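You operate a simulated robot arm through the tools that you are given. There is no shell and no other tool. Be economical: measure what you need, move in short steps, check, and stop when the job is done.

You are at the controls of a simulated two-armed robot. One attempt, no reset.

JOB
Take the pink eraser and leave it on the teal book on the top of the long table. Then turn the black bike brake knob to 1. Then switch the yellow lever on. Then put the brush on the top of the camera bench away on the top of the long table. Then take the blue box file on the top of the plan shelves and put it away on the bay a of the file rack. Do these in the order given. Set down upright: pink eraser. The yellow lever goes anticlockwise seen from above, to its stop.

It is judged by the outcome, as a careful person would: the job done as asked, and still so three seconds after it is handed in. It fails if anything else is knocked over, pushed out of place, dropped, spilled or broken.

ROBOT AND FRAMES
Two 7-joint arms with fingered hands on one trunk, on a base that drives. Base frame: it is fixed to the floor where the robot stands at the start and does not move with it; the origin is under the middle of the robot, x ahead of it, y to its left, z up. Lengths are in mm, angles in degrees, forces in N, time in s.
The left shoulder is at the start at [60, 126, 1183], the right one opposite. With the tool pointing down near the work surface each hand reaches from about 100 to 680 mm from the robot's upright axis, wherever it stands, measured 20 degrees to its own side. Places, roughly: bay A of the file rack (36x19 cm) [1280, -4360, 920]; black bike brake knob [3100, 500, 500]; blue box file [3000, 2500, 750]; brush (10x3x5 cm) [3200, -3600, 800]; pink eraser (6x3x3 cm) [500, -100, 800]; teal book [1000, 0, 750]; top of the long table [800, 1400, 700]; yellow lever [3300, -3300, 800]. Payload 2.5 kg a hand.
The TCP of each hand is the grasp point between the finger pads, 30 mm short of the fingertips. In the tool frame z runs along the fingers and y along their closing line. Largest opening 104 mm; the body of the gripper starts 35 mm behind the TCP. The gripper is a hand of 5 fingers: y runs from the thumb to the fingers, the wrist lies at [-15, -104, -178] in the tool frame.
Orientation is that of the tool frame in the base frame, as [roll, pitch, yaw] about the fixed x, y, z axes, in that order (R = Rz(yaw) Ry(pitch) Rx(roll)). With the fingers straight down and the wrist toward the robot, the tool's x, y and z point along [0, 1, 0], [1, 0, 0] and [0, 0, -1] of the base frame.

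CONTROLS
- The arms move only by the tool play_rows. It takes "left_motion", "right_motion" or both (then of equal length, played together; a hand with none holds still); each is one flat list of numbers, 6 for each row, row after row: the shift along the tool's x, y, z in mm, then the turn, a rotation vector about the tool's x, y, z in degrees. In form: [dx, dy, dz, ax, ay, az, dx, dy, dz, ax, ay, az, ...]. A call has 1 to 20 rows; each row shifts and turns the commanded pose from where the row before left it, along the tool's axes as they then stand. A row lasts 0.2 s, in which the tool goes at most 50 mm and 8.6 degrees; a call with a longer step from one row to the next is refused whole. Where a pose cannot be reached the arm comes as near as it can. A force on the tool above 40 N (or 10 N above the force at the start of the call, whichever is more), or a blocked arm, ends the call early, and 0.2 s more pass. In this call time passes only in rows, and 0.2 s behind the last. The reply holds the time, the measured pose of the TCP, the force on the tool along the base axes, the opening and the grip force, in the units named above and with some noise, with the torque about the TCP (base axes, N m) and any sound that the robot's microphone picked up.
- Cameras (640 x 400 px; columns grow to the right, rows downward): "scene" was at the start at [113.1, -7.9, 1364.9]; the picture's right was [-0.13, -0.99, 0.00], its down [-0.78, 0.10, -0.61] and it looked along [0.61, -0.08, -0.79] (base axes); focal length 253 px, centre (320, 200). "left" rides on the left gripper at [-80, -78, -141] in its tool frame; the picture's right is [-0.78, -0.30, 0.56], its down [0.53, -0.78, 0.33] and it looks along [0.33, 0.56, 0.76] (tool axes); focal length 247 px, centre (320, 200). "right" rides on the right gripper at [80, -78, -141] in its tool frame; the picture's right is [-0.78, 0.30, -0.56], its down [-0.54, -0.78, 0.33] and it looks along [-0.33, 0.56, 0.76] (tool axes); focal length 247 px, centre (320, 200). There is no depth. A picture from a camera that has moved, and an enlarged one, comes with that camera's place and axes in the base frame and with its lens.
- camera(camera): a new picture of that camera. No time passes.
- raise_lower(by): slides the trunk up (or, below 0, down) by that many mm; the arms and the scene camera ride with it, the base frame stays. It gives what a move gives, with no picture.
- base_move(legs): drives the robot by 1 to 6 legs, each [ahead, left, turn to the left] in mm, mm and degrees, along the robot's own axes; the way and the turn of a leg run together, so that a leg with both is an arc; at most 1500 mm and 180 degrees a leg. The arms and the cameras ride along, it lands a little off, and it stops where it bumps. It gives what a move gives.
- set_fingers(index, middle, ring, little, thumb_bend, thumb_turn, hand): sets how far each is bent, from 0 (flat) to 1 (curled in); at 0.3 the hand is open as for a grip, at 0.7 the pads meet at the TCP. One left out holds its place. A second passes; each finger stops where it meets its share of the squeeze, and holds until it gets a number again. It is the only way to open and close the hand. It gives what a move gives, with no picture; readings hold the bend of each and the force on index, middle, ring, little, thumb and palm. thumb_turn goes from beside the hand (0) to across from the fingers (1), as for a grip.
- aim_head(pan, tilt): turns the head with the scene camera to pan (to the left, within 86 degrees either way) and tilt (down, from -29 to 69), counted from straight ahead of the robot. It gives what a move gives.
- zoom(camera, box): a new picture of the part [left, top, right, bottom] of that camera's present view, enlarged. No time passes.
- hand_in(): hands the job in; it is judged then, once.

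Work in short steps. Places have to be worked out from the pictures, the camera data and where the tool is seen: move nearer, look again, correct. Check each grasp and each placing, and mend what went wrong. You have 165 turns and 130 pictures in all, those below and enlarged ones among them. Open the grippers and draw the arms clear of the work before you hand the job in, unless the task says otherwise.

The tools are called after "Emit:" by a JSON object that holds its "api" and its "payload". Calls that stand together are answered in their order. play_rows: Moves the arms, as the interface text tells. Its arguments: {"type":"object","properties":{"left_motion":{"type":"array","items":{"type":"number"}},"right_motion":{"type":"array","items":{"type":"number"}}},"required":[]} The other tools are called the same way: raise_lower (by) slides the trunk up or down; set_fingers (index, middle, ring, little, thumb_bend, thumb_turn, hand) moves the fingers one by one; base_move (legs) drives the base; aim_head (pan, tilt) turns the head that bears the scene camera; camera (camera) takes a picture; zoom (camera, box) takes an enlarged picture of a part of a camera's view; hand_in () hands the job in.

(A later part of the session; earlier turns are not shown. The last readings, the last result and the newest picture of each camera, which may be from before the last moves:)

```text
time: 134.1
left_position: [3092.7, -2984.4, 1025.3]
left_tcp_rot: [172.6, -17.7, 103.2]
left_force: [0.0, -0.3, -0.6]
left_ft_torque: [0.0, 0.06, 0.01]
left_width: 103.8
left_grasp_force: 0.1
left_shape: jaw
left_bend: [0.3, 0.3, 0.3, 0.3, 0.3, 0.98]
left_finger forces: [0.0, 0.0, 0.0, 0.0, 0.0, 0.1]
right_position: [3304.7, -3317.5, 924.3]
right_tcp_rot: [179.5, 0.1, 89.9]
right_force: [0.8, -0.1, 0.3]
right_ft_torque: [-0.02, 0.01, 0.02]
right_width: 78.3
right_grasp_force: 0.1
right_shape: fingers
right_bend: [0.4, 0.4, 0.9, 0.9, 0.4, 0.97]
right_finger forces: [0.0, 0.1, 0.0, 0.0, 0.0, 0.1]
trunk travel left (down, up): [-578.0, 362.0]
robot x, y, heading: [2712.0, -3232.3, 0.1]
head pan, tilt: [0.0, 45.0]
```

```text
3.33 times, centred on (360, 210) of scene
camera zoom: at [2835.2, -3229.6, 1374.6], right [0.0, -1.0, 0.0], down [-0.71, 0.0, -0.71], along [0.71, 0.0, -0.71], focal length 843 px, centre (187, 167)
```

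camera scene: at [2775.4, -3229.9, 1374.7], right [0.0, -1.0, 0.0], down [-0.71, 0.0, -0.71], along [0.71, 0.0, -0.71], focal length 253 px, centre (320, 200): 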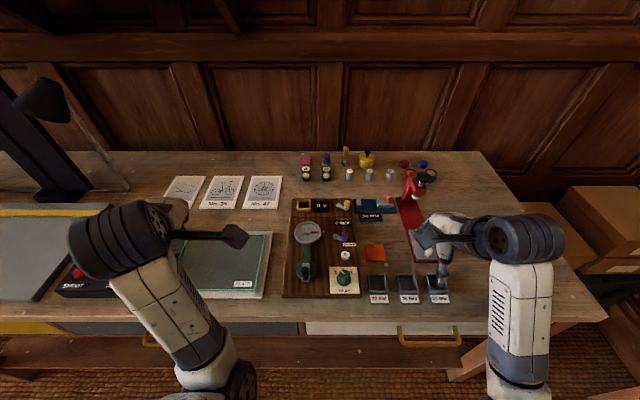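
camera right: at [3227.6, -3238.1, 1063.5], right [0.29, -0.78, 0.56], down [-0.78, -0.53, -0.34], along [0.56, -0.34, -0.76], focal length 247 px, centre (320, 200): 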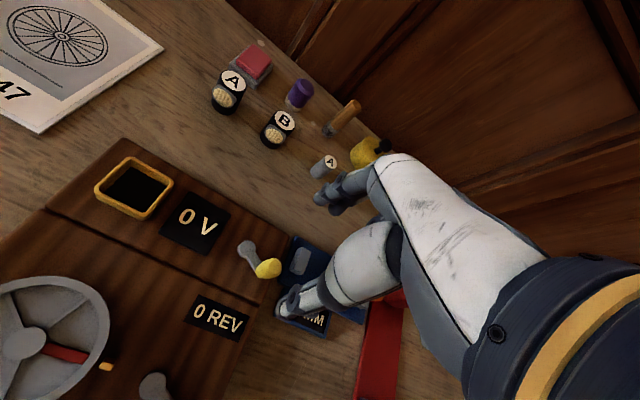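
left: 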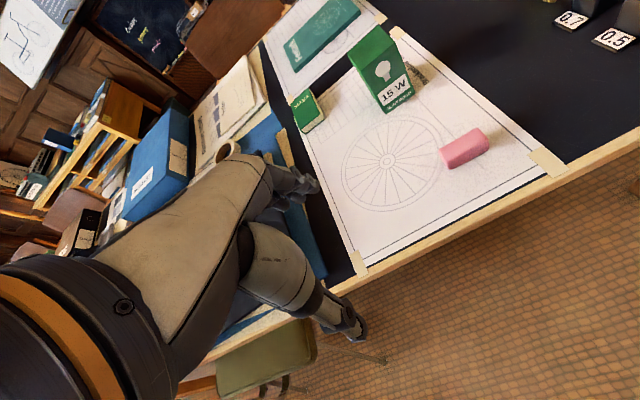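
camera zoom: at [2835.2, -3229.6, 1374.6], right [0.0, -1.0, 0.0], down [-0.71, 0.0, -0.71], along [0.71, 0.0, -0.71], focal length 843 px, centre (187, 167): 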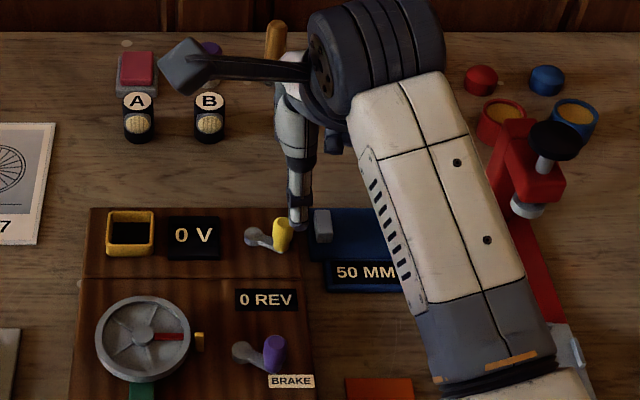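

The handle top is at [3291, -3310]. To avoid the blue block on the right I also curl the middle finger and use thumb and index only; then descend around the handle.

Emit:
{"api": "set_fingers", "payload": {"hand": "right", "middle": 0.9}}

Emit:
{"api": "play_rows", "payload": {"right_motion": [0, -7, 20, 0, 0, 0, 0, -6, 20, 0, 0, 0, 0, 0, 15, 0, 0, 0]}}

Emit:
{"api": "camera", "payload": {"camera": "right"}}

Emit:
{"api": "zoom", "payload": {"camera": "scene", "box": [320, 170, 400, 230]}}

```text
time: 135.1
left_position: [3092.7, -2984.8, 1025.7]
left_tcp_rot: [172.5, -17.7, 103.2]
left_force: [0.7, -0.1, 0.3]
left_ft_torque: [0.0, -0.02, -0.02]
left_width: 103.8
left_grasp_force: 0.0
left_shape: jaw
left_bend: [0.3, 0.3, 0.3, 0.3, 0.3, 0.98]
left_finger forces: [0.0, 0.1, 0.1, 0.1, 0.0, 0.0]
right_position: [3305.0, -3318.7, 923.8]
right_tcp_rot: [179.8, 0.0, 90.0]
right_force: [-0.7, 0.0, -0.4]
right_ft_torque: [0.03, -0.01, 0.02]
right_width: 78.5
right_grasp_force: 0.1
right_shape: fingers
right_bend: [0.4, 0.9, 0.9, 0.9, 0.4, 0.97]
right_finger forces: [0.1, 0.0, 0.0, 0.0, 0.0, 0.1]
trunk travel left (down, up): [-578.0, 362.0]
robot x, y, heading: [2714.4, -3234.6, -0.1]
head pan, tilt: [0.0, 45.0]
```

```text
time: 135.9
left_position: [3092.4, -2984.9, 1025.4]
left_tcp_rot: [172.5, -17.7, 103.3]
left_force: [-0.5, -0.4, -0.3]
left_ft_torque: [0.02, 0.01, 0.0]
left_width: 103.8
left_grasp_force: 0.0
left_shape: jaw
left_bend: [0.3, 0.3, 0.3, 0.3, 0.3, 0.98]
left_finger forces: [0.0, 0.0, 0.1, 0.0, 0.0, 0.0]
right_position: [3291.9, -3317.8, 867.7]
right_tcp_rot: [179.8, 0.1, 90.0]
right_force: [-0.3, 0.8, -0.4]
right_ft_torque: [0.02, -0.01, 0.0]
right_width: 78.5
right_grasp_force: 0.0
right_shape: fingers
right_bend: [0.4, 0.9, 0.9, 0.9, 0.4, 0.97]
right_finger forces: [0.1, 0.1, 0.0, 0.1, 0.0, 0.1]
trunk travel left (down, up): [-578.0, 362.0]
robot x, y, heading: [2714.6, -3234.5, -0.0]
head pan, tilt: [0.0, 45.0]
```

```text
58 pictures are left
camera right: at [3214.6, -3238.3, 1007.0], right [0.29, -0.78, 0.56], down [-0.78, -0.53, -0.34], along [0.56, -0.34, -0.76], focal length 247 px, centre (320, 200)
```

right: 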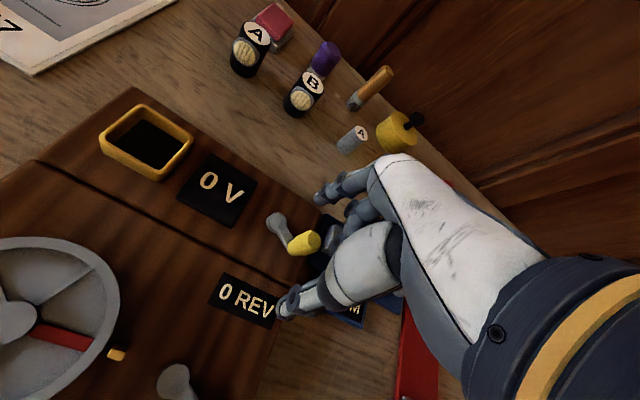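

```text
6.67 times, centred on (360, 200) of scene
camera zoom: at [2835.0, -3229.9, 1374.6], right [0.0, -1.0, 0.0], down [-0.71, 0.0, -0.71], along [0.71, 0.0, -0.71], focal length 1685 px, centre (53, 200)
```

zoom: 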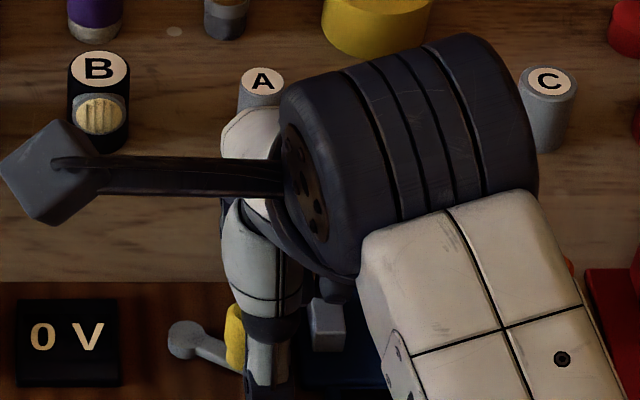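

Handle is about 5 mm left of the thumb line; I shift left 5, descend to z≈840 and close thumb and index.

Emit:
{"api": "play_rows", "payload": {"right_motion": [5, 2, 12, 0, 0, 0, 0, 0, 10, 0, 0, 0, 0, 0, 6, 0, 0, 0]}}

Emit:
{"api": "set_fingers", "payload": {"hand": "right", "index": 0.7, "thumb_bend": 0.7}}

Emit:
{"api": "camera", "payload": {"camera": "right"}}

```text
time: 136.7
left_position: [3090.4, -2985.9, 1027.2]
left_tcp_rot: [172.4, -17.6, 103.3]
left_force: [-0.3, 0.3, 0.3]
left_ft_torque: [-0.01, 0.04, -0.02]
left_width: 103.6
left_grasp_force: 0.1
left_shape: jaw
left_bend: [0.3, 0.3, 0.3, 0.3, 0.3, 0.98]
left_finger forces: [0.0, 0.1, 0.0, 0.1, 0.0, 0.0]
right_position: [3298.1, -3312.8, 851.2]
right_tcp_rot: [178.2, -0.1, 89.9]
right_force: [5.1, -6.9, 38.9]
right_ft_torque: [0.1, 1.42, 0.0]
right_width: 80.6
right_grasp_force: 20.9
right_shape: fingers
right_bend: [0.4, 0.92, 0.9, 0.9, 0.39, 0.98]
right_finger forces: [0.0, 12.3, 0.1, 0.0, 28.4, 0.0]
trunk travel left (down, up): [-578.0, 362.0]
robot x, y, heading: [2711.3, -3231.6, 0.2]
head pan, tilt: [0.0, 45.0]
```

```text
time: 137.7
left_position: [3089.9, -2985.4, 1025.6]
left_tcp_rot: [172.3, -17.7, 103.3]
left_force: [-0.3, -0.3, 0.4]
left_ft_torque: [0.01, 0.01, -0.03]
left_width: 103.3
left_grasp_force: 0.1
left_shape: jaw
left_bend: [0.3, 0.3, 0.3, 0.3, 0.3, 0.98]
left_finger forces: [0.1, 0.0, 0.1, 0.1, 0.1, 0.0]
right_position: [3297.4, -3311.9, 850.9]
right_tcp_rot: [178.0, -0.2, 90.1]
right_force: [-0.6, -11.5, 39.8]
right_ft_torque: [0.11, -0.07, -0.08]
right_width: 68.5
right_grasp_force: 21.3
right_shape: fingers
right_bend: [0.49, 0.92, 0.9, 0.9, 0.43, 0.98]
right_finger forces: [18.5, 12.0, 0.1, 0.0, 11.4, 0.0]
trunk travel left (down, up): [-578.0, 362.0]
robot x, y, heading: [2714.1, -3235.5, -0.3]
head pan, tilt: [0.0, 45.0]
```

```text
56 pictures are left
camera right: at [3215.5, -3233.1, 988.7], right [0.28, -0.78, 0.57], down [-0.76, -0.53, -0.36], along [0.58, -0.33, -0.74], focal length 247 px, centre (320, 200)
```

right: 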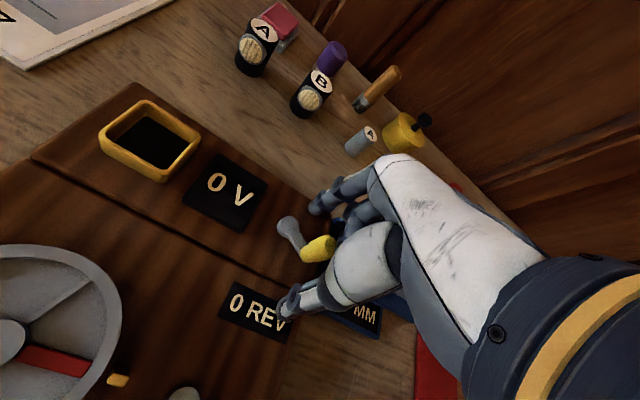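

The thumb presses on the board, so the board is higher than I assumed (~z 818) and the handle top is ≈866 at about [3285, -3304]. I lift 15 mm, reopen, and recenter.

Emit:
{"api": "play_rows", "payload": {"right_motion": [0, 0, -10, 0, 0, 0, 0, 0, -15, 0, 0, 0]}}

Emit:
{"api": "set_fingers", "payload": {"hand": "right", "index": 0.4, "thumb_bend": 0.4}}

Emit:
{"api": "camera", "payload": {"camera": "right"}}

Emit:
{"api": "zoom", "payload": {"camera": "scene", "box": [320, 180, 380, 230]}}

```text
time: 138.3
left_position: [3092.5, -2985.2, 1023.9]
left_tcp_rot: [172.6, -17.7, 103.2]
left_force: [0.0, 0.3, 0.5]
left_ft_torque: [-0.04, -0.06, -0.04]
left_width: 103.8
left_grasp_force: 0.1
left_shape: jaw
left_bend: [0.3, 0.3, 0.3, 0.3, 0.3, 0.98]
left_finger forces: [0.0, 0.0, 0.1, 0.0, 0.0, 0.0]
right_position: [3290.3, -3310.8, 860.4]
right_tcp_rot: [-179.6, 0.0, 90.1]
right_force: [-0.4, -0.1, -0.3]
right_ft_torque: [0.02, -0.01, -0.02]
right_width: 37.6
right_grasp_force: 0.0
right_shape: fingers
right_bend: [0.6, 0.9, 0.9, 0.9, 0.52, 0.98]
right_finger forces: [0.0, 0.0, 0.0, 0.0, 0.0, 0.1]
trunk travel left (down, up): [-578.0, 362.0]
robot x, y, heading: [2713.6, -3230.3, -0.1]
head pan, tilt: [0.0, 45.0]
```

```text
time: 139.3
left_position: [3093.8, -2985.5, 1025.9]
left_tcp_rot: [172.4, -17.7, 103.3]
left_force: [0.2, 0.2, -0.4]
left_ft_torque: [-0.01, -0.03, 0.0]
left_width: 103.9
left_grasp_force: 0.0
left_shape: jaw
left_bend: [0.3, 0.3, 0.3, 0.3, 0.3, 0.98]
left_finger forces: [0.1, 0.0, 0.0, 0.0, 0.1, 0.0]
right_position: [3293.1, -3311.4, 865.3]
right_tcp_rot: [179.7, -0.1, 90.0]
right_force: [-0.1, -1.0, -0.1]
right_ft_torque: [0.0, 0.03, -0.03]
right_width: 77.6
right_grasp_force: 0.0
right_shape: fingers
right_bend: [0.4, 0.9, 0.9, 0.9, 0.4, 0.98]
right_finger forces: [0.0, 0.0, 0.0, 0.0, 0.0, 0.0]
trunk travel left (down, up): [-578.0, 362.0]
robot x, y, heading: [2715.1, -3235.9, 0.0]
head pan, tilt: [0.0, 45.0]
```

```text
55 pictures are left
camera right: at [3215.6, -3232.5, 1004.1], right [0.29, -0.78, 0.56], down [-0.78, -0.53, -0.34], along [0.56, -0.34, -0.76], focal length 247 px, centre (320, 200)
```

right: 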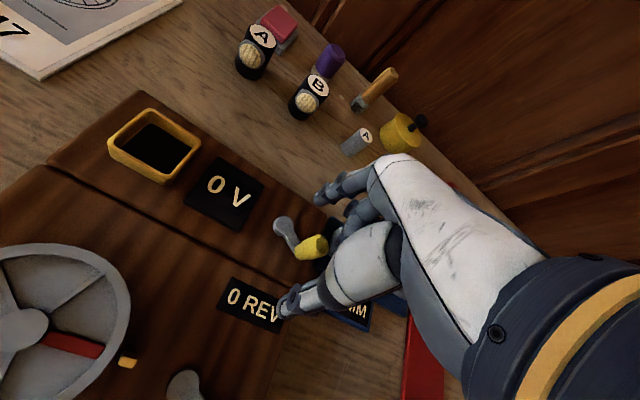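

```text
8.00 times, centred on (350, 205) of scene
camera zoom: at [2835.0, -3229.9, 1374.6], right [0.0, -1.0, 0.0], down [-0.71, 0.0, -0.71], along [0.71, 0.0, -0.71], focal length 2022 px, centre (80, 160)
```

zoom: 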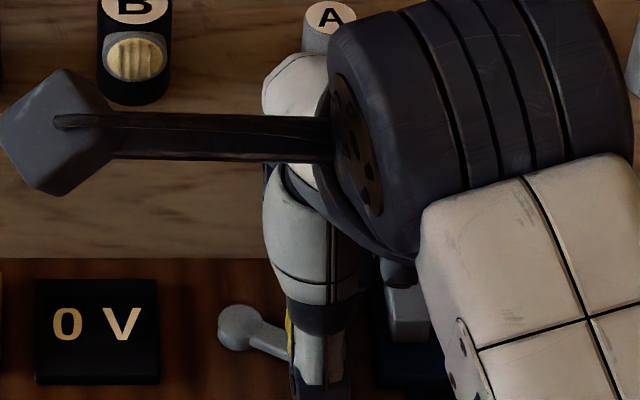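

Handle top confirmed at ~[3287, -3303, 866]. I adjust (x -6, y +3, z -6) and close thumb and index.

Emit:
{"api": "play_rows", "payload": {"right_motion": [3, -6, 6, 0, 0, 0]}}

Emit:
{"api": "set_fingers", "payload": {"hand": "right", "index": 0.68, "thumb_bend": 0.68}}

Emit:
{"api": "camera", "payload": {"camera": "right"}}

```text
time: 139.7
left_position: [3092.9, -2985.8, 1024.1]
left_tcp_rot: [172.5, -17.6, 103.3]
left_force: [0.7, -0.5, 0.5]
left_ft_torque: [0.01, -0.02, 0.03]
left_width: 103.5
left_grasp_force: 0.1
left_shape: jaw
left_bend: [0.3, 0.3, 0.3, 0.3, 0.3, 0.98]
left_finger forces: [0.0, 0.0, 0.1, 0.0, 0.0, 0.0]
right_position: [3288.8, -3309.1, 858.4]
right_tcp_rot: [179.7, 0.1, 90.1]
right_force: [0.3, -0.7, 0.1]
right_ft_torque: [-0.03, 0.05, -0.03]
right_width: 77.7
right_grasp_force: 0.1
right_shape: fingers
right_bend: [0.4, 0.9, 0.9, 0.9, 0.4, 0.98]
right_finger forces: [0.0, 0.2, 0.0, 0.0, 0.0, 0.0]
trunk travel left (down, up): [-578.0, 362.0]
robot x, y, heading: [2716.3, -3233.0, -0.3]
head pan, tilt: [0.0, 45.0]
```

```text
time: 140.7
left_position: [3092.0, -2985.3, 1025.3]
left_tcp_rot: [172.5, -17.8, 103.4]
left_force: [-0.1, -0.2, -0.5]
left_ft_torque: [-0.01, 0.04, -0.03]
left_width: 103.9
left_grasp_force: 0.1
left_shape: jaw
left_bend: [0.3, 0.3, 0.3, 0.3, 0.3, 0.98]
left_finger forces: [0.0, 0.1, 0.1, 0.0, 0.1, 0.0]
right_position: [3288.4, -3308.5, 859.2]
right_tcp_rot: [179.6, 0.0, 90.0]
right_force: [4.2, -0.4, 3.0]
right_ft_torque: [-0.04, -0.15, -0.06]
right_width: 11.0
right_grasp_force: 2.5
right_shape: fingers
right_bend: [0.64, 0.9, 0.9, 0.9, 0.68, 0.98]
right_finger forces: [5.6, 0.0, 0.0, 0.1, 0.0, 0.1]
trunk travel left (down, up): [-578.0, 362.0]
robot x, y, heading: [2717.3, -3229.8, -0.1]
head pan, tilt: [0.0, 45.0]
```

```text
53 pictures are left
camera right: at [3210.1, -3229.5, 998.3], right [0.29, -0.78, 0.56], down [-0.77, -0.53, -0.34], along [0.56, -0.33, -0.76], focal length 247 px, centre (320, 200)
```

right: 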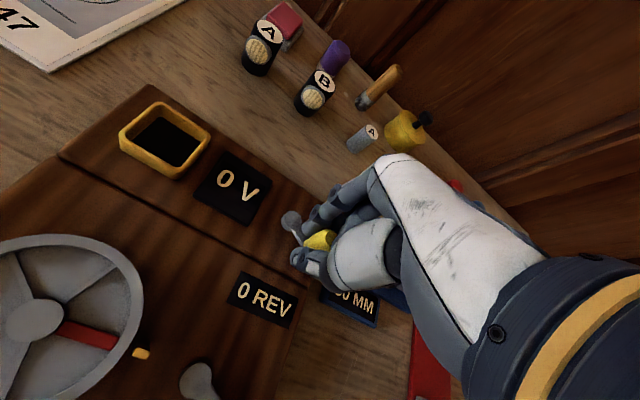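

Index touches; thumb aligned just short of contact. I close the thumb more to pinch the handle.

Emit:
{"api": "set_fingers", "payload": {"hand": "right", "index": 0.72, "thumb_bend": 0.8}}

Emit:
{"api": "zoom", "payload": {"camera": "right", "box": [240, 160, 380, 300]}}

```text
time: 141.7
left_position: [3093.9, -2984.5, 1024.7]
left_tcp_rot: [172.7, -17.7, 103.2]
left_force: [0.0, 0.9, -0.3]
left_ft_torque: [0.02, 0.01, 0.03]
left_width: 103.8
left_grasp_force: 0.0
left_shape: jaw
left_bend: [0.3, 0.3, 0.3, 0.3, 0.3, 0.98]
left_finger forces: [0.1, 0.0, 0.1, 0.0, 0.0, 0.1]
right_position: [3286.3, -3308.3, 858.5]
right_tcp_rot: [179.8, 0.1, 89.9]
right_force: [3.9, 1.7, 2.4]
right_ft_torque: [-0.04, -0.27, -0.1]
right_width: 0.0
right_grasp_force: 8.0
right_shape: fingers
right_bend: [0.61, 0.9, 0.9, 0.9, 0.78, 0.96]
right_finger forces: [11.2, 0.0, 0.0, 0.0, 5.0, 0.1]
trunk travel left (down, up): [-578.0, 362.0]
robot x, y, heading: [2712.6, -3234.6, -0.0]
head pan, tilt: [0.0, 45.0]
```

```text
2.86 times, centred on (310, 230) of right
camera zoom: at [3210.1, -3229.2, 998.0], right [0.29, -0.78, 0.56], down [-0.78, -0.53, -0.34], along [0.56, -0.33, -0.76], focal length 706 px, centre (349, 114)
```

zoom: 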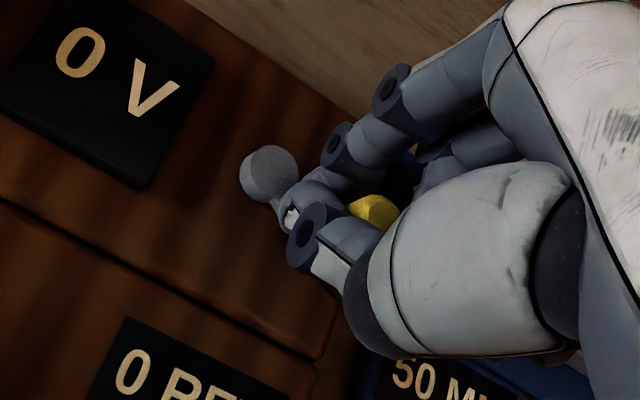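

The fingers closed just left of the handle. I reopen, shift 13 mm right, and close again.

Emit:
{"api": "set_fingers", "payload": {"hand": "right", "index": 0.4, "thumb_bend": 0.4}}

Emit:
{"api": "play_rows", "payload": {"right_motion": [-13, 2, -2, 0, 0, 0]}}

Emit:
{"api": "set_fingers", "payload": {"hand": "right", "index": 0.68, "thumb_bend": 0.68}}

Emit:
{"api": "zoom", "payload": {"camera": "right", "box": [240, 160, 380, 300]}}

```text
time: 142.7
left_position: [3092.9, -2984.7, 1025.7]
left_tcp_rot: [172.5, -17.7, 103.2]
left_force: [0.2, 0.4, 0.7]
left_ft_torque: [-0.02, -0.01, -0.01]
left_width: 103.5
left_grasp_force: 0.1
left_shape: jaw
left_bend: [0.3, 0.3, 0.3, 0.3, 0.3, 0.98]
left_finger forces: [0.0, 0.0, 0.1, 0.0, 0.1, 0.0]
right_position: [3286.8, -3307.3, 858.9]
right_tcp_rot: [179.7, 0.0, 90.1]
right_force: [0.0, 1.2, 0.8]
right_ft_torque: [0.0, 0.01, 0.01]
right_width: 77.5
right_grasp_force: 0.1
right_shape: fingers
right_bend: [0.4, 0.9, 0.9, 0.9, 0.4, 0.97]
right_finger forces: [0.1, 0.0, 0.0, 0.0, 0.0, 0.1]
trunk travel left (down, up): [-578.0, 362.0]
robot x, y, heading: [2714.4, -3229.3, 0.0]
head pan, tilt: [0.0, 45.0]
```

```text
time: 143.1
left_position: [3093.2, -2985.0, 1025.4]
left_tcp_rot: [172.6, -17.6, 103.2]
left_force: [0.4, -0.2, 0.4]
left_ft_torque: [0.0, 0.0, 0.0]
left_width: 103.6
left_grasp_force: 0.0
left_shape: jaw
left_bend: [0.3, 0.3, 0.3, 0.3, 0.3, 0.98]
left_finger forces: [0.0, 0.1, 0.1, 0.0, 0.1, 0.0]
right_position: [3290.2, -3320.5, 859.4]
right_tcp_rot: [179.7, 0.0, 90.0]
right_force: [1.2, 0.3, 0.1]
right_ft_torque: [-0.02, -0.01, 0.0]
right_width: 77.6
right_grasp_force: 0.0
right_shape: fingers
right_bend: [0.4, 0.9, 0.9, 0.9, 0.4, 0.97]
right_finger forces: [0.0, 0.1, 0.0, 0.1, 0.1, 0.0]
trunk travel left (down, up): [-578.0, 362.0]
robot x, y, heading: [2716.2, -3232.3, 0.2]
head pan, tilt: [0.0, 45.0]
```

```text
time: 144.1
left_position: [3092.9, -2984.8, 1025.3]
left_tcp_rot: [172.7, -17.6, 103.2]
left_force: [0.0, 0.4, 0.7]
left_ft_torque: [0.01, -0.01, -0.01]
left_width: 103.5
left_grasp_force: 0.1
left_shape: jaw
left_bend: [0.3, 0.3, 0.3, 0.3, 0.3, 0.98]
left_finger forces: [0.0, 0.0, 0.0, 0.0, 0.1, 0.0]
right_position: [3290.0, -3321.9, 858.1]
right_tcp_rot: [179.7, 0.0, 90.0]
right_force: [2.1, -0.6, -0.8]
right_ft_torque: [-0.01, -0.06, -0.02]
right_width: 11.7
right_grasp_force: 1.7
right_shape: fingers
right_bend: [0.65, 0.9, 0.9, 0.9, 0.67, 0.97]
right_finger forces: [2.6, 0.0, 0.0, 0.0, 0.7, 0.0]
trunk travel left (down, up): [-578.0, 362.0]
robot x, y, heading: [2714.1, -3233.0, -0.0]
head pan, tilt: [0.0, 45.0]
```

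```text
2.86 times, centred on (310, 230) of right
camera zoom: at [3212.1, -3242.0, 999.0], right [0.29, -0.78, 0.56], down [-0.78, -0.53, -0.34], along [0.56, -0.34, -0.76], focal length 706 px, centre (349, 114)
```

zoom: 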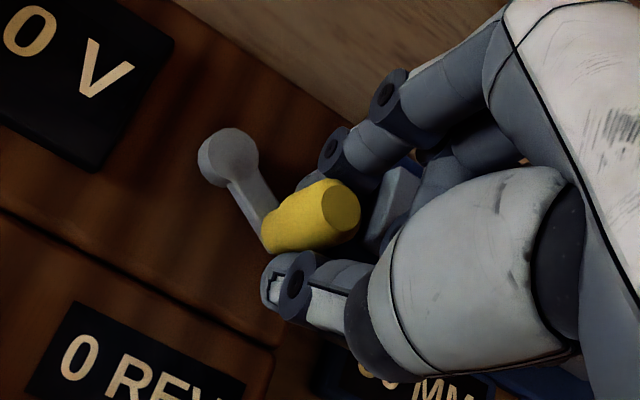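

The handle is now between thumb and index. I tighten slightly and guide it along its arc anticlockwise (away, around the pivot).

Emit:
{"api": "set_fingers", "payload": {"hand": "right", "index": 0.71, "thumb_bend": 0.72}}

Emit:
{"api": "play_rows", "payload": {"right_motion": [-3, 5.8, 0, 0, 0, 0, -1.4, 6.4, 0, 0, 0, 0, 0.3, 6.5, 0, 0, 0, 0]}}

Emit:
{"api": "zoom", "payload": {"camera": "right", "box": [200, 140, 380, 300]}}

```text
time: 145.1
left_position: [3093.2, -2985.3, 1023.9]
left_tcp_rot: [172.6, -17.6, 103.3]
left_force: [0.2, 0.1, 0.6]
left_ft_torque: [-0.01, 0.01, 0.01]
left_width: 103.7
left_grasp_force: 0.0
left_shape: jaw
left_bend: [0.3, 0.3, 0.3, 0.3, 0.3, 0.98]
left_finger forces: [0.0, 0.1, 0.0, 0.0, 0.1, 0.0]
right_position: [3288.4, -3321.1, 858.7]
right_tcp_rot: [179.8, 0.1, 90.0]
right_force: [1.7, -1.4, -1.3]
right_ft_torque: [-0.05, -0.06, -0.01]
right_width: 10.3
right_grasp_force: 4.6
right_shape: fingers
right_bend: [0.64, 0.9, 0.9, 0.9, 0.68, 0.97]
right_finger forces: [5.7, 0.0, 0.0, 0.0, 4.1, 0.0]
trunk travel left (down, up): [-578.0, 362.0]
robot x, y, heading: [2715.9, -3231.9, -0.3]
head pan, tilt: [0.0, 45.0]
```

```text
time: 145.9
left_position: [3093.3, -2987.0, 1024.9]
left_tcp_rot: [172.7, -17.6, 103.3]
left_force: [-0.7, -0.3, 0.8]
left_ft_torque: [0.03, 0.02, -0.01]
left_width: 103.7
left_grasp_force: 0.0
left_shape: jaw
left_bend: [0.3, 0.3, 0.3, 0.3, 0.3, 0.98]
left_finger forces: [0.0, 0.1, 0.0, 0.1, 0.1, 0.1]
right_position: [3308.6, -3325.5, 859.3]
right_tcp_rot: [179.9, 0.1, 89.9]
right_force: [-1.3, -3.0, -1.0]
right_ft_torque: [-0.09, 0.0, 0.02]
right_width: 7.9
right_grasp_force: 4.0
right_shape: fingers
right_bend: [0.66, 0.9, 0.9, 0.9, 0.68, 0.99]
right_finger forces: [2.6, 0.0, 0.1, 0.1, 5.1, 0.0]
trunk travel left (down, up): [-578.0, 362.0]
robot x, y, heading: [2717.7, -3233.3, 0.0]
head pan, tilt: [0.0, 45.0]
```

```text
2.50 times, centred on (290, 220) of right
camera zoom: at [3231.1, -3247.1, 998.9], right [0.29, -0.78, 0.56], down [-0.78, -0.53, -0.33], along [0.56, -0.34, -0.76], focal length 617 px, centre (395, 150)
```

zoom: 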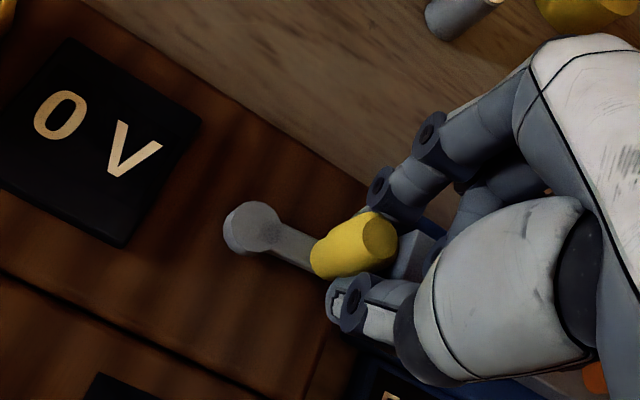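

The lever is following (arm now about straight right). I continue the arc with a matching yaw of the hand.

Emit:
{"api": "play_rows", "payload": {"right_motion": [0.4, 9.7, 0, 0, 0, -7.5, 1.5, 9.4, 0, 0, 0, -7.5]}}

Emit:
{"api": "zoom", "payload": {"camera": "right", "box": [200, 140, 380, 300]}}

```text
time: 146.5
left_position: [3091.9, -2985.9, 1025.9]
left_tcp_rot: [172.6, -17.6, 103.3]
left_force: [1.1, 0.1, -0.8]
left_ft_torque: [-0.04, 0.02, -0.02]
left_width: 103.6
left_grasp_force: 0.0
left_shape: jaw
left_bend: [0.3, 0.3, 0.3, 0.3, 0.3, 0.98]
left_finger forces: [0.0, 0.0, 0.0, 0.0, 0.0, 0.1]
right_position: [3326.1, -3323.7, 859.7]
right_tcp_rot: [179.8, 0.1, 105.0]
right_force: [-4.9, -2.9, -0.5]
right_ft_torque: [-0.09, 0.11, 0.07]
right_width: 5.0
right_grasp_force: 3.1
right_shape: fingers
right_bend: [0.71, 0.9, 0.9, 0.9, 0.67, 0.98]
right_finger forces: [0.8, 0.0, 0.0, 0.0, 5.8, 0.0]
trunk travel left (down, up): [-578.0, 362.0]
robot x, y, heading: [2715.6, -3232.1, -0.1]
head pan, tilt: [0.0, 45.0]
```

```text
2.50 times, centred on (290, 220) of right
camera zoom: at [3230.8, -3267.2, 999.0], right [0.49, -0.67, 0.56], down [-0.61, -0.72, -0.33], along [0.63, -0.18, -0.76], focal length 617 px, centre (395, 150)
```

zoom: 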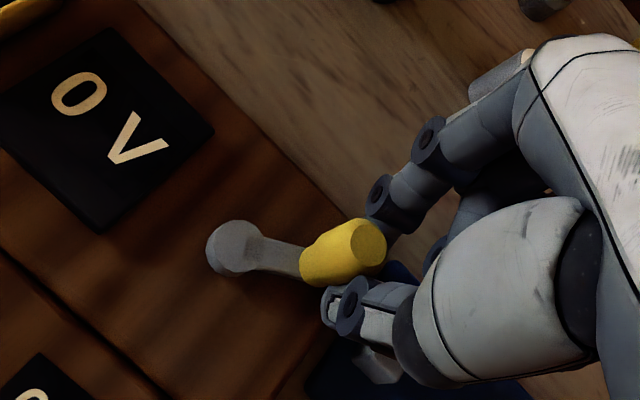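

Lever at about 57° turned. I continue with more yaw and a small recentring shift, watching for the stop.

Emit:
{"api": "play_rows", "payload": {"right_motion": [4, 8.5, 0, 0, 0, -8, 4, 8.5, 0, 0, 0, -8]}}

Emit:
{"api": "zoom", "payload": {"camera": "right", "box": [200, 140, 380, 300]}}

```text
time: 147.1
left_position: [3091.6, -2986.4, 1026.3]
left_tcp_rot: [172.5, -17.6, 103.2]
left_force: [0.1, -0.3, -1.2]
left_ft_torque: [0.0, 0.04, 0.02]
left_width: 103.7
left_grasp_force: 0.1
left_shape: jaw
left_bend: [0.3, 0.3, 0.3, 0.3, 0.3, 0.98]
left_finger forces: [0.0, 0.1, 0.1, 0.0, 0.1, 0.1]
right_position: [3339.5, -3311.9, 860.6]
right_tcp_rot: [179.9, 0.5, 121.0]
right_force: [-12.3, -11.8, 5.1]
right_ft_torque: [-0.23, 0.3, 0.23]
right_width: 16.4
right_grasp_force: 7.5
right_shape: fingers
right_bend: [0.71, 0.9, 0.9, 0.9, 0.6, 0.98]
right_finger forces: [0.0, 0.1, 0.0, 0.0, 15.2, 0.0]
trunk travel left (down, up): [-578.0, 362.0]
robot x, y, heading: [2713.8, -3234.1, -0.1]
head pan, tilt: [0.0, 45.0]
```

```text
2.50 times, centred on (290, 220) of right
camera zoom: at [3231.2, -3284.1, 999.6], right [0.65, -0.51, 0.56], down [-0.39, -0.86, -0.33], along [0.65, 0.0, -0.76], focal length 617 px, centre (395, 150)
```

zoom: 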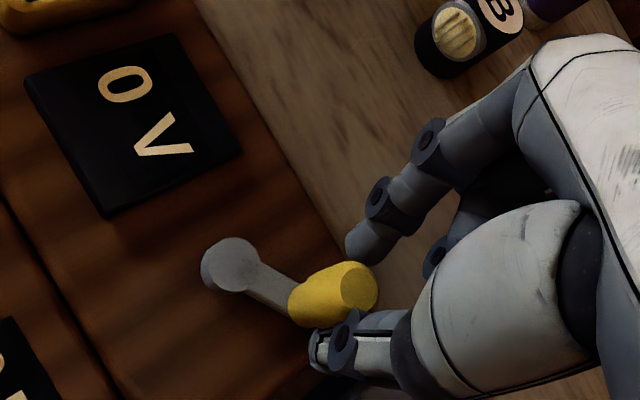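

Thumb force jumped to 15 N while the lever angle stayed at ~291° (≈57° turned): it's at its stop. I open and lift straight up.

Emit:
{"api": "set_fingers", "payload": {"hand": "right", "index": 0.35, "thumb_bend": 0.4}}

Emit:
{"api": "play_rows", "payload": {"right_motion": [0, 0, -15, 0, 0, 0, 0, 0, -25, 0, 0, 0, 0, 0, -30, 0, 0, 0, 0, 0, -30, 0, 0, 7.5, 0, -20, 0, 0, 0, 7.5, 0, -20, 0, 0, 0, 8, 0, -20, 0, 0, 0, 8]}}

Emit:
{"api": "camera", "payload": {"camera": "right"}}

```text
time: 148.1
left_position: [3093.8, -2984.8, 1024.8]
left_tcp_rot: [172.5, -17.6, 103.4]
left_force: [-0.5, 0.3, 0.2]
left_ft_torque: [0.01, 0.0, 0.02]
left_width: 103.8
left_grasp_force: 0.1
left_shape: jaw
left_bend: [0.3, 0.3, 0.3, 0.3, 0.3, 0.98]
left_finger forces: [0.1, 0.0, 0.0, 0.0, 0.1, 0.1]
right_position: [3341.5, -3309.3, 859.7]
right_tcp_rot: [179.7, 0.2, 121.0]
right_force: [-0.2, 0.3, 0.4]
right_ft_torque: [0.01, 0.03, -0.03]
right_width: 83.9
right_grasp_force: 0.1
right_shape: fingers
right_bend: [0.35, 0.9, 0.9, 0.9, 0.4, 0.98]
right_finger forces: [0.0, 0.0, 0.0, 0.1, 0.1, 0.0]
trunk travel left (down, up): [-578.0, 362.0]
robot x, y, heading: [2711.1, -3233.2, -0.2]
head pan, tilt: [0.0, 45.0]
```

```text
time: 149.7
left_position: [3093.2, -2985.8, 1025.3]
left_tcp_rot: [172.5, -17.7, 103.4]
left_force: [-0.6, -0.2, -1.6]
left_ft_torque: [-0.04, 0.02, -0.01]
left_width: 103.6
left_grasp_force: 0.2
left_shape: jaw
left_bend: [0.3, 0.3, 0.3, 0.3, 0.3, 0.98]
left_finger forces: [0.1, 0.0, 0.1, 0.0, 0.0, 0.1]
right_position: [3283.8, -3324.1, 959.3]
right_tcp_rot: [179.7, 0.0, 89.8]
right_force: [0.3, 0.8, -0.3]
right_ft_torque: [-0.04, 0.01, -0.03]
right_width: 84.0
right_grasp_force: 0.1
right_shape: fingers
right_bend: [0.35, 0.9, 0.9, 0.9, 0.4, 0.98]
right_finger forces: [0.0, 0.0, 0.0, 0.1, 0.0, 0.1]
trunk travel left (down, up): [-578.0, 362.0]
robot x, y, heading: [2712.5, -3231.0, 0.1]
head pan, tilt: [0.0, 45.0]
```

```text
47 pictures are left
camera right: at [3205.3, -3245.5, 1098.2], right [0.29, -0.78, 0.56], down [-0.78, -0.53, -0.34], along [0.56, -0.34, -0.76], focal length 247 px, centre (320, 200)
```

right: 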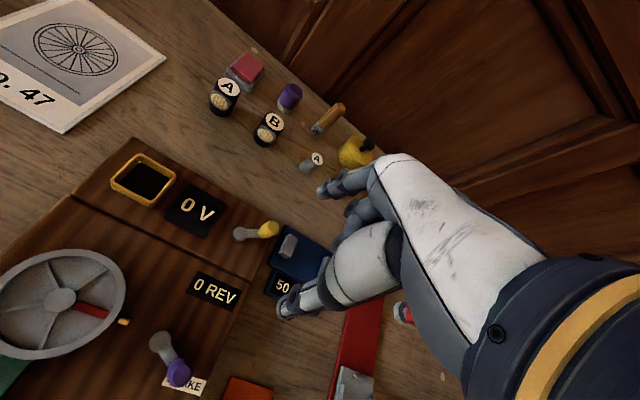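

The yellow lever is turned to its stop. Now the brush: I raise and retract the hand, open the fingers, and drive 300 mm right.

Emit:
{"api": "play_rows", "payload": {"right_motion": [0, -25, -15, 0, 0, 0, 0, -25, -15, 0, 0, 0, 0, -30, -15, 0, 0, 0, 0, -20, -15, 0, 0, 0]}}

Emit:
{"api": "set_fingers", "payload": {"hand": "right", "index": 0.3, "middle": 0.3, "ring": 0.3, "little": 0.3, "thumb_bend": 0.3}}

Emit:
{"api": "base_move", "payload": {"legs": [[0, -300, 0]]}}

Emit:
{"api": "camera", "payload": {"camera": "scene"}}

Emit:
{"api": "camera", "payload": {"camera": "right"}}

```text
time: 150.7
left_position: [3091.7, -2983.6, 1024.4]
left_tcp_rot: [172.6, -17.6, 103.2]
left_force: [-0.6, 0.9, 0.3]
left_ft_torque: [-0.02, 0.01, -0.03]
left_width: 103.9
left_grasp_force: 0.0
left_shape: jaw
left_bend: [0.3, 0.3, 0.3, 0.3, 0.3, 0.98]
left_finger forces: [0.1, 0.1, 0.1, 0.0, 0.0, 0.0]
right_position: [3183.1, -3325.3, 1021.6]
right_tcp_rot: [179.7, 0.0, 90.1]
right_force: [0.1, 0.4, 0.2]
right_ft_torque: [-0.01, -0.02, -0.02]
right_width: 84.0
right_grasp_force: 0.0
right_shape: fingers
right_bend: [0.35, 0.9, 0.9, 0.9, 0.4, 0.98]
right_finger forces: [0.1, 0.1, 0.0, 0.1, 0.1, 0.0]
trunk travel left (down, up): [-578.0, 362.0]
robot x, y, heading: [2719.7, -3230.8, 0.0]
head pan, tilt: [0.0, 45.0]
```

```text
time: 151.7
left_position: [3092.5, -2983.9, 1025.6]
left_tcp_rot: [172.5, -17.5, 103.3]
left_force: [0.1, 0.0, -0.3]
left_ft_torque: [-0.02, 0.02, -0.02]
left_width: 103.6
left_grasp_force: 0.1
left_shape: jaw
left_bend: [0.3, 0.3, 0.3, 0.3, 0.3, 0.98]
left_finger forces: [0.0, 0.0, 0.0, 0.1, 0.0, 0.1]
right_position: [3183.8, -3324.7, 1019.9]
right_tcp_rot: [179.7, 0.1, 90.0]
right_force: [-0.5, 0.3, 0.7]
right_ft_torque: [0.02, 0.02, -0.01]
right_width: 102.5
right_grasp_force: 0.1
right_shape: fingers
right_bend: [0.3, 0.3, 0.3, 0.3, 0.3, 0.98]
right_finger forces: [0.0, 0.0, 0.1, 0.0, 0.1, 0.0]
trunk travel left (down, up): [-578.0, 362.0]
robot x, y, heading: [2713.5, -3228.6, 0.1]
head pan, tilt: [0.0, 45.0]
```

```text
time: 153.7
left_position: [3092.4, -3278.6, 1025.2]
left_tcp_rot: [172.5, -17.7, 103.4]
left_force: [-0.2, 0.3, 0.2]
left_ft_torque: [0.03, 0.01, -0.02]
left_width: 103.6
left_grasp_force: 0.0
left_shape: jaw
left_bend: [0.3, 0.3, 0.3, 0.3, 0.3, 0.98]
left_finger forces: [0.0, 0.1, 0.1, 0.0, 0.1, 0.1]
right_position: [3183.8, -3618.1, 1020.1]
right_tcp_rot: [179.7, 0.0, 90.2]
right_force: [-0.5, -1.0, -0.5]
right_ft_torque: [0.03, -0.03, 0.01]
right_width: 102.6
right_grasp_force: 0.0
right_shape: fingers
right_bend: [0.3, 0.3, 0.3, 0.3, 0.3, 0.98]
right_finger forces: [0.0, 0.1, 0.0, 0.0, 0.0, 0.0]
trunk travel left (down, up): [-578.0, 362.0]
robot x, y, heading: [2713.3, -3525.5, 0.4]
head pan, tilt: [0.0, 45.0]
```

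```text
46 pictures are left
camera scene: at [2835.6, -3524.7, 1374.6], right [0.0, -1.0, 0.0], down [-0.71, 0.0, -0.71], along [0.71, 0.0, -0.71], focal length 253 px, centre (320, 200)
```

scene: 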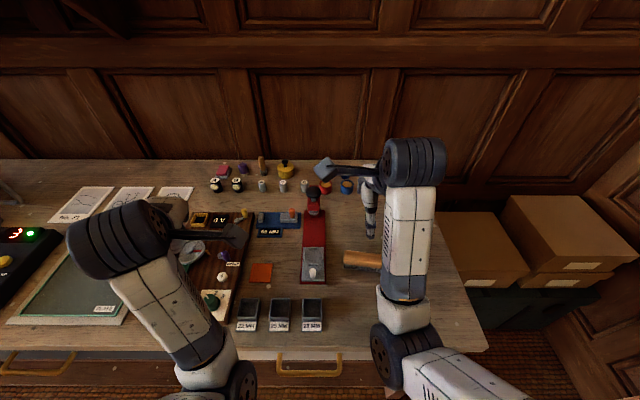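

```text
45 pictures are left
camera right: at [3106.0, -3540.1, 1159.7], right [0.29, -0.78, 0.56], down [-0.77, -0.54, -0.34], along [0.56, -0.33, -0.76], focal length 247 px, centre (320, 200)
```

right: 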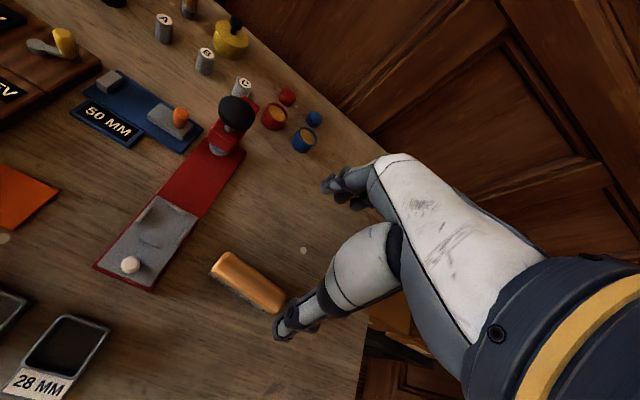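

Brush centre is at about [3176, -3633], yawed so its right end is nearer by ~13°. I move above with matching yaw and descend partway.

Emit:
{"api": "play_rows", "payload": {"right_motion": [-8, -4, 25, 0, 0, 6.5, -7, -5, 25, 0, 0, 6.5, 0, 0, 30, 0, 0, 0, 0, 0, 30, 0, 0, 0]}}

Emit:
{"api": "camera", "payload": {"camera": "right"}}

```text
time: 154.8
left_position: [3093.4, -3278.9, 1025.6]
left_tcp_rot: [172.5, -17.7, 103.5]
left_force: [-0.3, 0.5, -0.9]
left_ft_torque: [0.01, -0.02, 0.03]
left_width: 103.5
left_grasp_force: 0.0
left_shape: jaw
left_bend: [0.3, 0.3, 0.3, 0.3, 0.3, 0.98]
left_finger forces: [0.1, 0.0, 0.0, 0.0, 0.0, 0.0]
right_position: [3214.2, -3650.5, 975.6]
right_tcp_rot: [170.4, -0.4, 75.9]
right_force: [-0.3, 0.3, 0.6]
right_ft_torque: [-0.02, 0.02, 0.01]
right_width: 102.7
right_grasp_force: 0.0
right_shape: fingers
right_bend: [0.3, 0.3, 0.3, 0.3, 0.3, 0.98]
right_finger forces: [0.0, 0.0, 0.0, 0.0, 0.1, 0.0]
trunk travel left (down, up): [-578.0, 362.0]
robot x, y, heading: [2718.0, -3527.0, 0.1]
head pan, tilt: [0.0, 45.0]
stopped in row 4 (right hand): the arm was blocked; the commanded pose is now the measured one
```

```text
44 pictures are left
camera right: at [3136.8, -3550.7, 1101.0], right [0.0, -0.8, 0.59], down [-0.82, -0.34, -0.46], along [0.57, -0.49, -0.66], focal length 247 px, centre (320, 200)
```

right: 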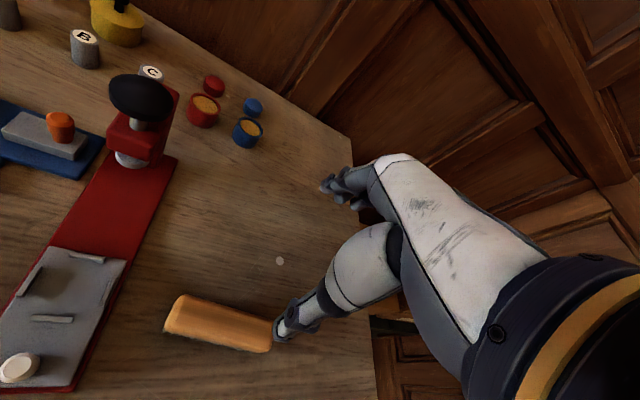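

The arm hit a joint limit with that yaw. I return to zero yaw and vertical; the fingers will square up the slightly rotated brush when closing.

Emit:
{"api": "play_rows", "payload": {"right_motion": [3.4, -21, -3.6, 4.8, 0, 0, 3.4, -21, -3.6, 4.8, 0, 0, 0, 0, 0, 0, 0, -7, 0, 0, 0, 0, 0, -7.1]}}

Emit:
{"api": "camera", "payload": {"camera": "right"}}

```text
time: 155.8
left_position: [3092.3, -3278.5, 1024.8]
left_tcp_rot: [172.6, -17.7, 103.5]
left_force: [0.8, -0.7, 0.2]
left_ft_torque: [-0.01, -0.04, -0.01]
left_width: 103.4
left_grasp_force: 0.0
left_shape: jaw
left_bend: [0.3, 0.3, 0.3, 0.3, 0.3, 0.98]
left_finger forces: [0.0, 0.0, 0.1, 0.1, 0.1, 0.0]
right_position: [3176.2, -3641.5, 975.7]
right_tcp_rot: [179.9, 0.9, 89.4]
right_force: [0.4, 0.5, 0.4]
right_ft_torque: [0.03, -0.01, 0.02]
right_width: 102.8
right_grasp_force: 0.0
right_shape: fingers
right_bend: [0.3, 0.3, 0.3, 0.3, 0.3, 0.98]
right_finger forces: [0.0, 0.1, 0.0, 0.1, 0.0, 0.0]
trunk travel left (down, up): [-578.0, 362.0]
robot x, y, heading: [2714.8, -3524.8, 0.1]
head pan, tilt: [0.0, 45.0]
```

```text
43 pictures are left
camera right: at [3098.7, -3559.3, 1114.1], right [0.29, -0.77, 0.57], down [-0.78, -0.53, -0.33], along [0.55, -0.35, -0.76], focal length 247 px, centre (320, 200)
```

right: 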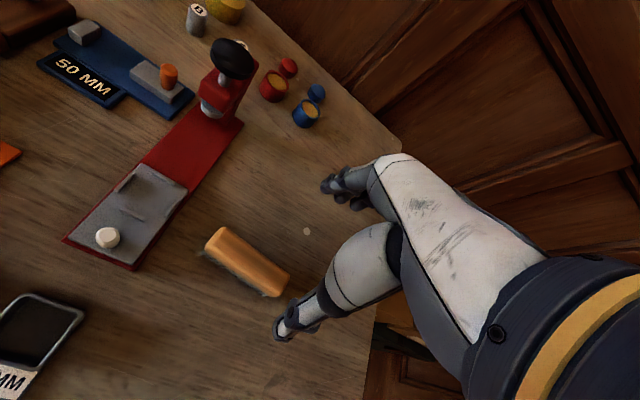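

Brush centre confirmed at [3176, -3634, ~825]. I shift 7 mm left and descend to z≈846.

Emit:
{"api": "play_rows", "payload": {"right_motion": [4, 0, 35, 0, 0, 0, 3, 0, 35, 0, 0, 0, 0, 0, 35, 0, 0, 0, 0, 0, 25, 0, 0, 0]}}

Emit:
{"api": "camera", "payload": {"camera": "right"}}

```text
time: 156.7
left_position: [3092.3, -3278.8, 1025.4]
left_tcp_rot: [172.5, -17.7, 103.3]
left_force: [0.1, 0.0, 0.4]
left_ft_torque: [-0.01, 0.02, -0.03]
left_width: 103.6
left_grasp_force: 0.1
left_shape: jaw
left_bend: [0.3, 0.3, 0.3, 0.3, 0.3, 0.98]
left_finger forces: [0.0, 0.0, 0.0, 0.0, 0.0, 0.0]
right_position: [3214.1, -3640.8, 919.3]
right_tcp_rot: [172.0, 1.3, 88.9]
right_force: [0.1, -0.3, 0.0]
right_ft_torque: [0.0, -0.03, 0.02]
right_width: 103.0
right_grasp_force: 0.0
right_shape: fingers
right_bend: [0.3, 0.3, 0.3, 0.3, 0.3, 0.98]
right_finger forces: [0.0, 0.0, 0.0, 0.1, 0.1, 0.1]
trunk travel left (down, up): [-578.0, 362.0]
robot x, y, heading: [2715.9, -3527.9, 0.2]
head pan, tilt: [0.0, 45.0]
stopped in row 4 (right hand): the arm was blocked; the commanded pose is now the measured one
```

```text
42 pictures are left
camera right: at [3120.4, -3556.4, 1045.0], right [0.2, -0.77, 0.61], down [-0.73, -0.53, -0.43], along [0.65, -0.36, -0.67], focal length 247 px, centre (320, 200)
```

right: 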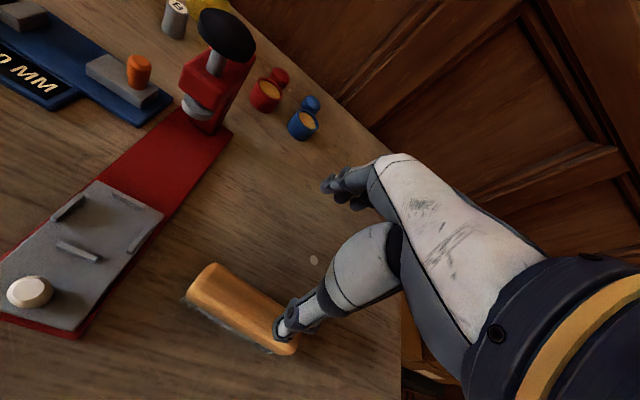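

The elbow is probably touching the bench edge. I lift, straighten, back the base 150 mm so that the arm is more extended, and retry.

Emit:
{"api": "play_rows", "payload": {"right_motion": [0, 0, -30, 4, 0, 0, 0, 0, -30, 4, 0, 0, 0, 0, -20, 0, 1, -1]}}

Emit:
{"api": "base_move", "payload": {"legs": [[-150, 0, 0]]}}

Emit:
{"api": "camera", "payload": {"camera": "scene"}}

```text
time: 157.5
left_position: [3093.6, -3278.4, 1024.6]
left_tcp_rot: [172.5, -17.7, 103.3]
left_force: [-0.5, -0.6, -0.1]
left_ft_torque: [0.0, 0.01, -0.01]
left_width: 103.9
left_grasp_force: 0.0
left_shape: jaw
left_bend: [0.3, 0.3, 0.3, 0.3, 0.3, 0.98]
left_finger forces: [0.0, 0.0, 0.0, 0.0, 0.1, 0.1]
right_position: [3206.1, -3636.7, 999.9]
right_tcp_rot: [-179.9, 0.0, 90.1]
right_force: [0.0, -0.3, -0.4]
right_ft_torque: [0.03, 0.0, 0.01]
right_width: 102.9
right_grasp_force: 0.0
right_shape: fingers
right_bend: [0.3, 0.3, 0.3, 0.3, 0.3, 0.98]
right_finger forces: [0.0, 0.0, 0.1, 0.0, 0.0, 0.0]
trunk travel left (down, up): [-578.0, 362.0]
robot x, y, heading: [2715.6, -3528.4, 0.2]
head pan, tilt: [0.0, 45.0]
```

```text
time: 158.9
left_position: [2942.7, -3280.0, 1026.1]
left_tcp_rot: [172.5, -17.6, 103.4]
left_force: [-0.3, -0.5, -0.1]
left_ft_torque: [0.04, -0.03, -0.02]
left_width: 104.0
left_grasp_force: 0.0
left_shape: jaw
left_bend: [0.3, 0.3, 0.3, 0.3, 0.3, 0.98]
left_finger forces: [0.1, 0.1, 0.0, 0.1, 0.0, 0.0]
right_position: [3057.3, -3638.8, 998.8]
right_tcp_rot: [179.9, 0.0, 89.8]
right_force: [-0.3, -0.3, -0.7]
right_ft_torque: [-0.02, -0.02, 0.0]
right_width: 102.7
right_grasp_force: 0.0
right_shape: fingers
right_bend: [0.3, 0.3, 0.3, 0.3, 0.3, 0.98]
right_finger forces: [0.1, 0.0, 0.1, 0.0, 0.1, 0.0]
trunk travel left (down, up): [-578.0, 362.0]
robot x, y, heading: [2565.3, -3524.0, -0.0]
head pan, tilt: [0.0, 45.0]
```

```text
41 pictures are left
camera scene: at [2684.5, -3524.8, 1374.7], right [0.0, -1.0, 0.0], down [-0.71, 0.0, -0.71], along [0.71, 0.0, -0.71], focal length 253 px, centre (320, 200)
```

scene: 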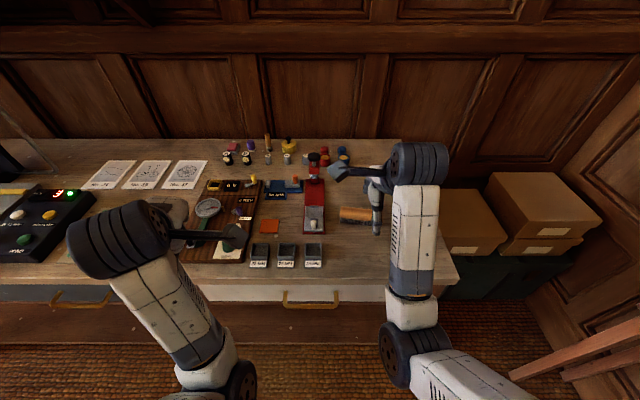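

Items are undisturbed. I extend forward to above the brush, then descend.

Emit:
{"api": "play_rows", "payload": {"right_motion": [1, 30, 0, 0, 0, 0, 2, 30, 0, 0, 0, 0, 2, 30, 10, 0, 0, 0, 0, 29, 20, 0, 0, 0, 0, 0, 30, 0, 0, 0, 0, 0, 35, 0, 0, 0, 0, 0, 30, 0, 0, 0, 0, 0, 20, 0, 0, 0]}}

Emit:
{"api": "camera", "payload": {"camera": "right"}}

```text
time: 160.7
left_position: [2944.2, -3279.0, 1024.9]
left_tcp_rot: [172.4, -17.6, 103.3]
left_force: [0.2, -0.1, 0.2]
left_ft_torque: [0.03, 0.0, 0.01]
left_width: 103.9
left_grasp_force: 0.0
left_shape: jaw
left_bend: [0.3, 0.3, 0.3, 0.3, 0.3, 0.98]
left_finger forces: [0.1, 0.0, 0.0, 0.0, 0.1, 0.1]
right_position: [3176.8, -3633.6, 852.0]
right_tcp_rot: [-179.9, 0.0, 89.9]
right_force: [0.0, 0.7, -0.2]
right_ft_torque: [-0.02, -0.01, 0.0]
right_width: 103.1
right_grasp_force: 0.1
right_shape: fingers
right_bend: [0.3, 0.3, 0.3, 0.3, 0.3, 0.98]
right_finger forces: [0.0, 0.1, 0.0, 0.1, 0.0, 0.0]
trunk travel left (down, up): [-578.0, 362.0]
robot x, y, heading: [2565.4, -3521.7, 0.4]
head pan, tilt: [0.0, 45.0]
```

```text
40 pictures are left
camera right: at [3100.0, -3555.0, 992.5], right [0.3, -0.78, 0.56], down [-0.78, -0.53, -0.33], along [0.55, -0.33, -0.76], focal length 247 px, centre (320, 200)
```

right: 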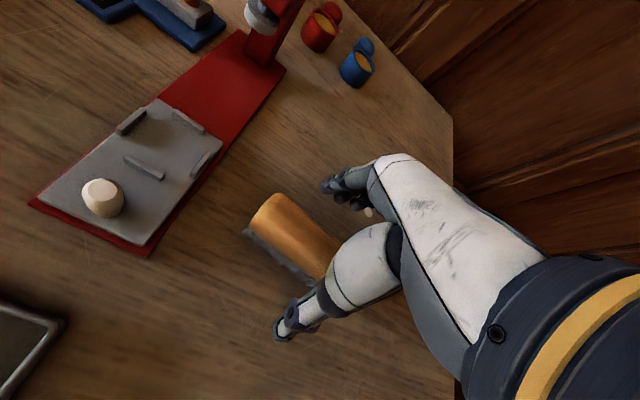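

The brush is between thumb and fingers. I descend 20 mm more and close.

Emit:
{"api": "play_rows", "payload": {"right_motion": [0, -4, 10, 0, 0, 0, 0, 0, 6, 0, 0, 0, 0, 0, 4, 0, 0, 0]}}

Emit:
{"api": "set_fingers", "payload": {"hand": "right", "index": 0.7, "middle": 0.7, "ring": 0.7, "little": 0.7, "thumb_bend": 0.7}}

Emit:
{"api": "camera", "payload": {"camera": "right"}}

```text
time: 161.5
left_position: [2943.1, -3279.8, 1024.6]
left_tcp_rot: [172.4, -17.7, 103.3]
left_force: [-0.5, -0.1, 0.7]
left_ft_torque: [-0.01, 0.02, 0.0]
left_width: 103.6
left_grasp_force: 0.1
left_shape: jaw
left_bend: [0.3, 0.3, 0.3, 0.3, 0.3, 0.98]
left_finger forces: [0.0, 0.1, 0.0, 0.0, 0.1, 0.1]
right_position: [3171.8, -3633.8, 830.8]
right_tcp_rot: [-179.8, 0.0, 89.9]
right_force: [0.4, -0.5, -0.6]
right_ft_torque: [-0.02, -0.01, 0.0]
right_width: 102.9
right_grasp_force: 0.0
right_shape: fingers
right_bend: [0.3, 0.3, 0.3, 0.3, 0.3, 0.98]
right_finger forces: [0.1, 0.0, 0.0, 0.0, 0.0, 0.1]
trunk travel left (down, up): [-578.0, 362.0]
robot x, y, heading: [2564.9, -3528.5, -0.1]
head pan, tilt: [0.0, 45.0]
```

```text
time: 162.5
left_position: [2942.2, -3280.4, 1026.3]
left_tcp_rot: [172.6, -17.7, 103.3]
left_force: [0.4, 0.7, 0.2]
left_ft_torque: [0.01, -0.02, -0.02]
left_width: 103.5
left_grasp_force: 0.2
left_shape: jaw
left_bend: [0.3, 0.3, 0.3, 0.3, 0.3, 0.98]
left_finger forces: [0.0, 0.1, 0.0, 0.0, 0.0, 0.0]
right_position: [3172.1, -3634.1, 833.5]
right_tcp_rot: [-180.0, 0.0, 89.9]
right_force: [1.3, 0.4, 2.7]
right_ft_torque: [0.03, -0.14, 0.02]
right_width: 21.0
right_grasp_force: 9.9
right_shape: fingers
right_bend: [0.63, 0.66, 0.68, 0.7, 0.63, 0.96]
right_finger forces: [6.5, 3.9, 1.0, 0.2, 8.6, 0.0]
trunk travel left (down, up): [-578.0, 362.0]
robot x, y, heading: [2566.7, -3528.5, 0.2]
head pan, tilt: [0.0, 45.0]
```

```text
39 pictures are left
camera right: at [3094.8, -3555.0, 972.9], right [0.29, -0.78, 0.56], down [-0.78, -0.53, -0.33], along [0.56, -0.34, -0.76], focal length 247 px, centre (320, 200)
```

right: 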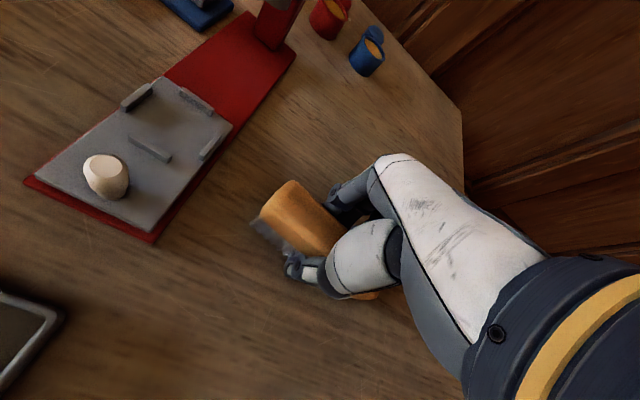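

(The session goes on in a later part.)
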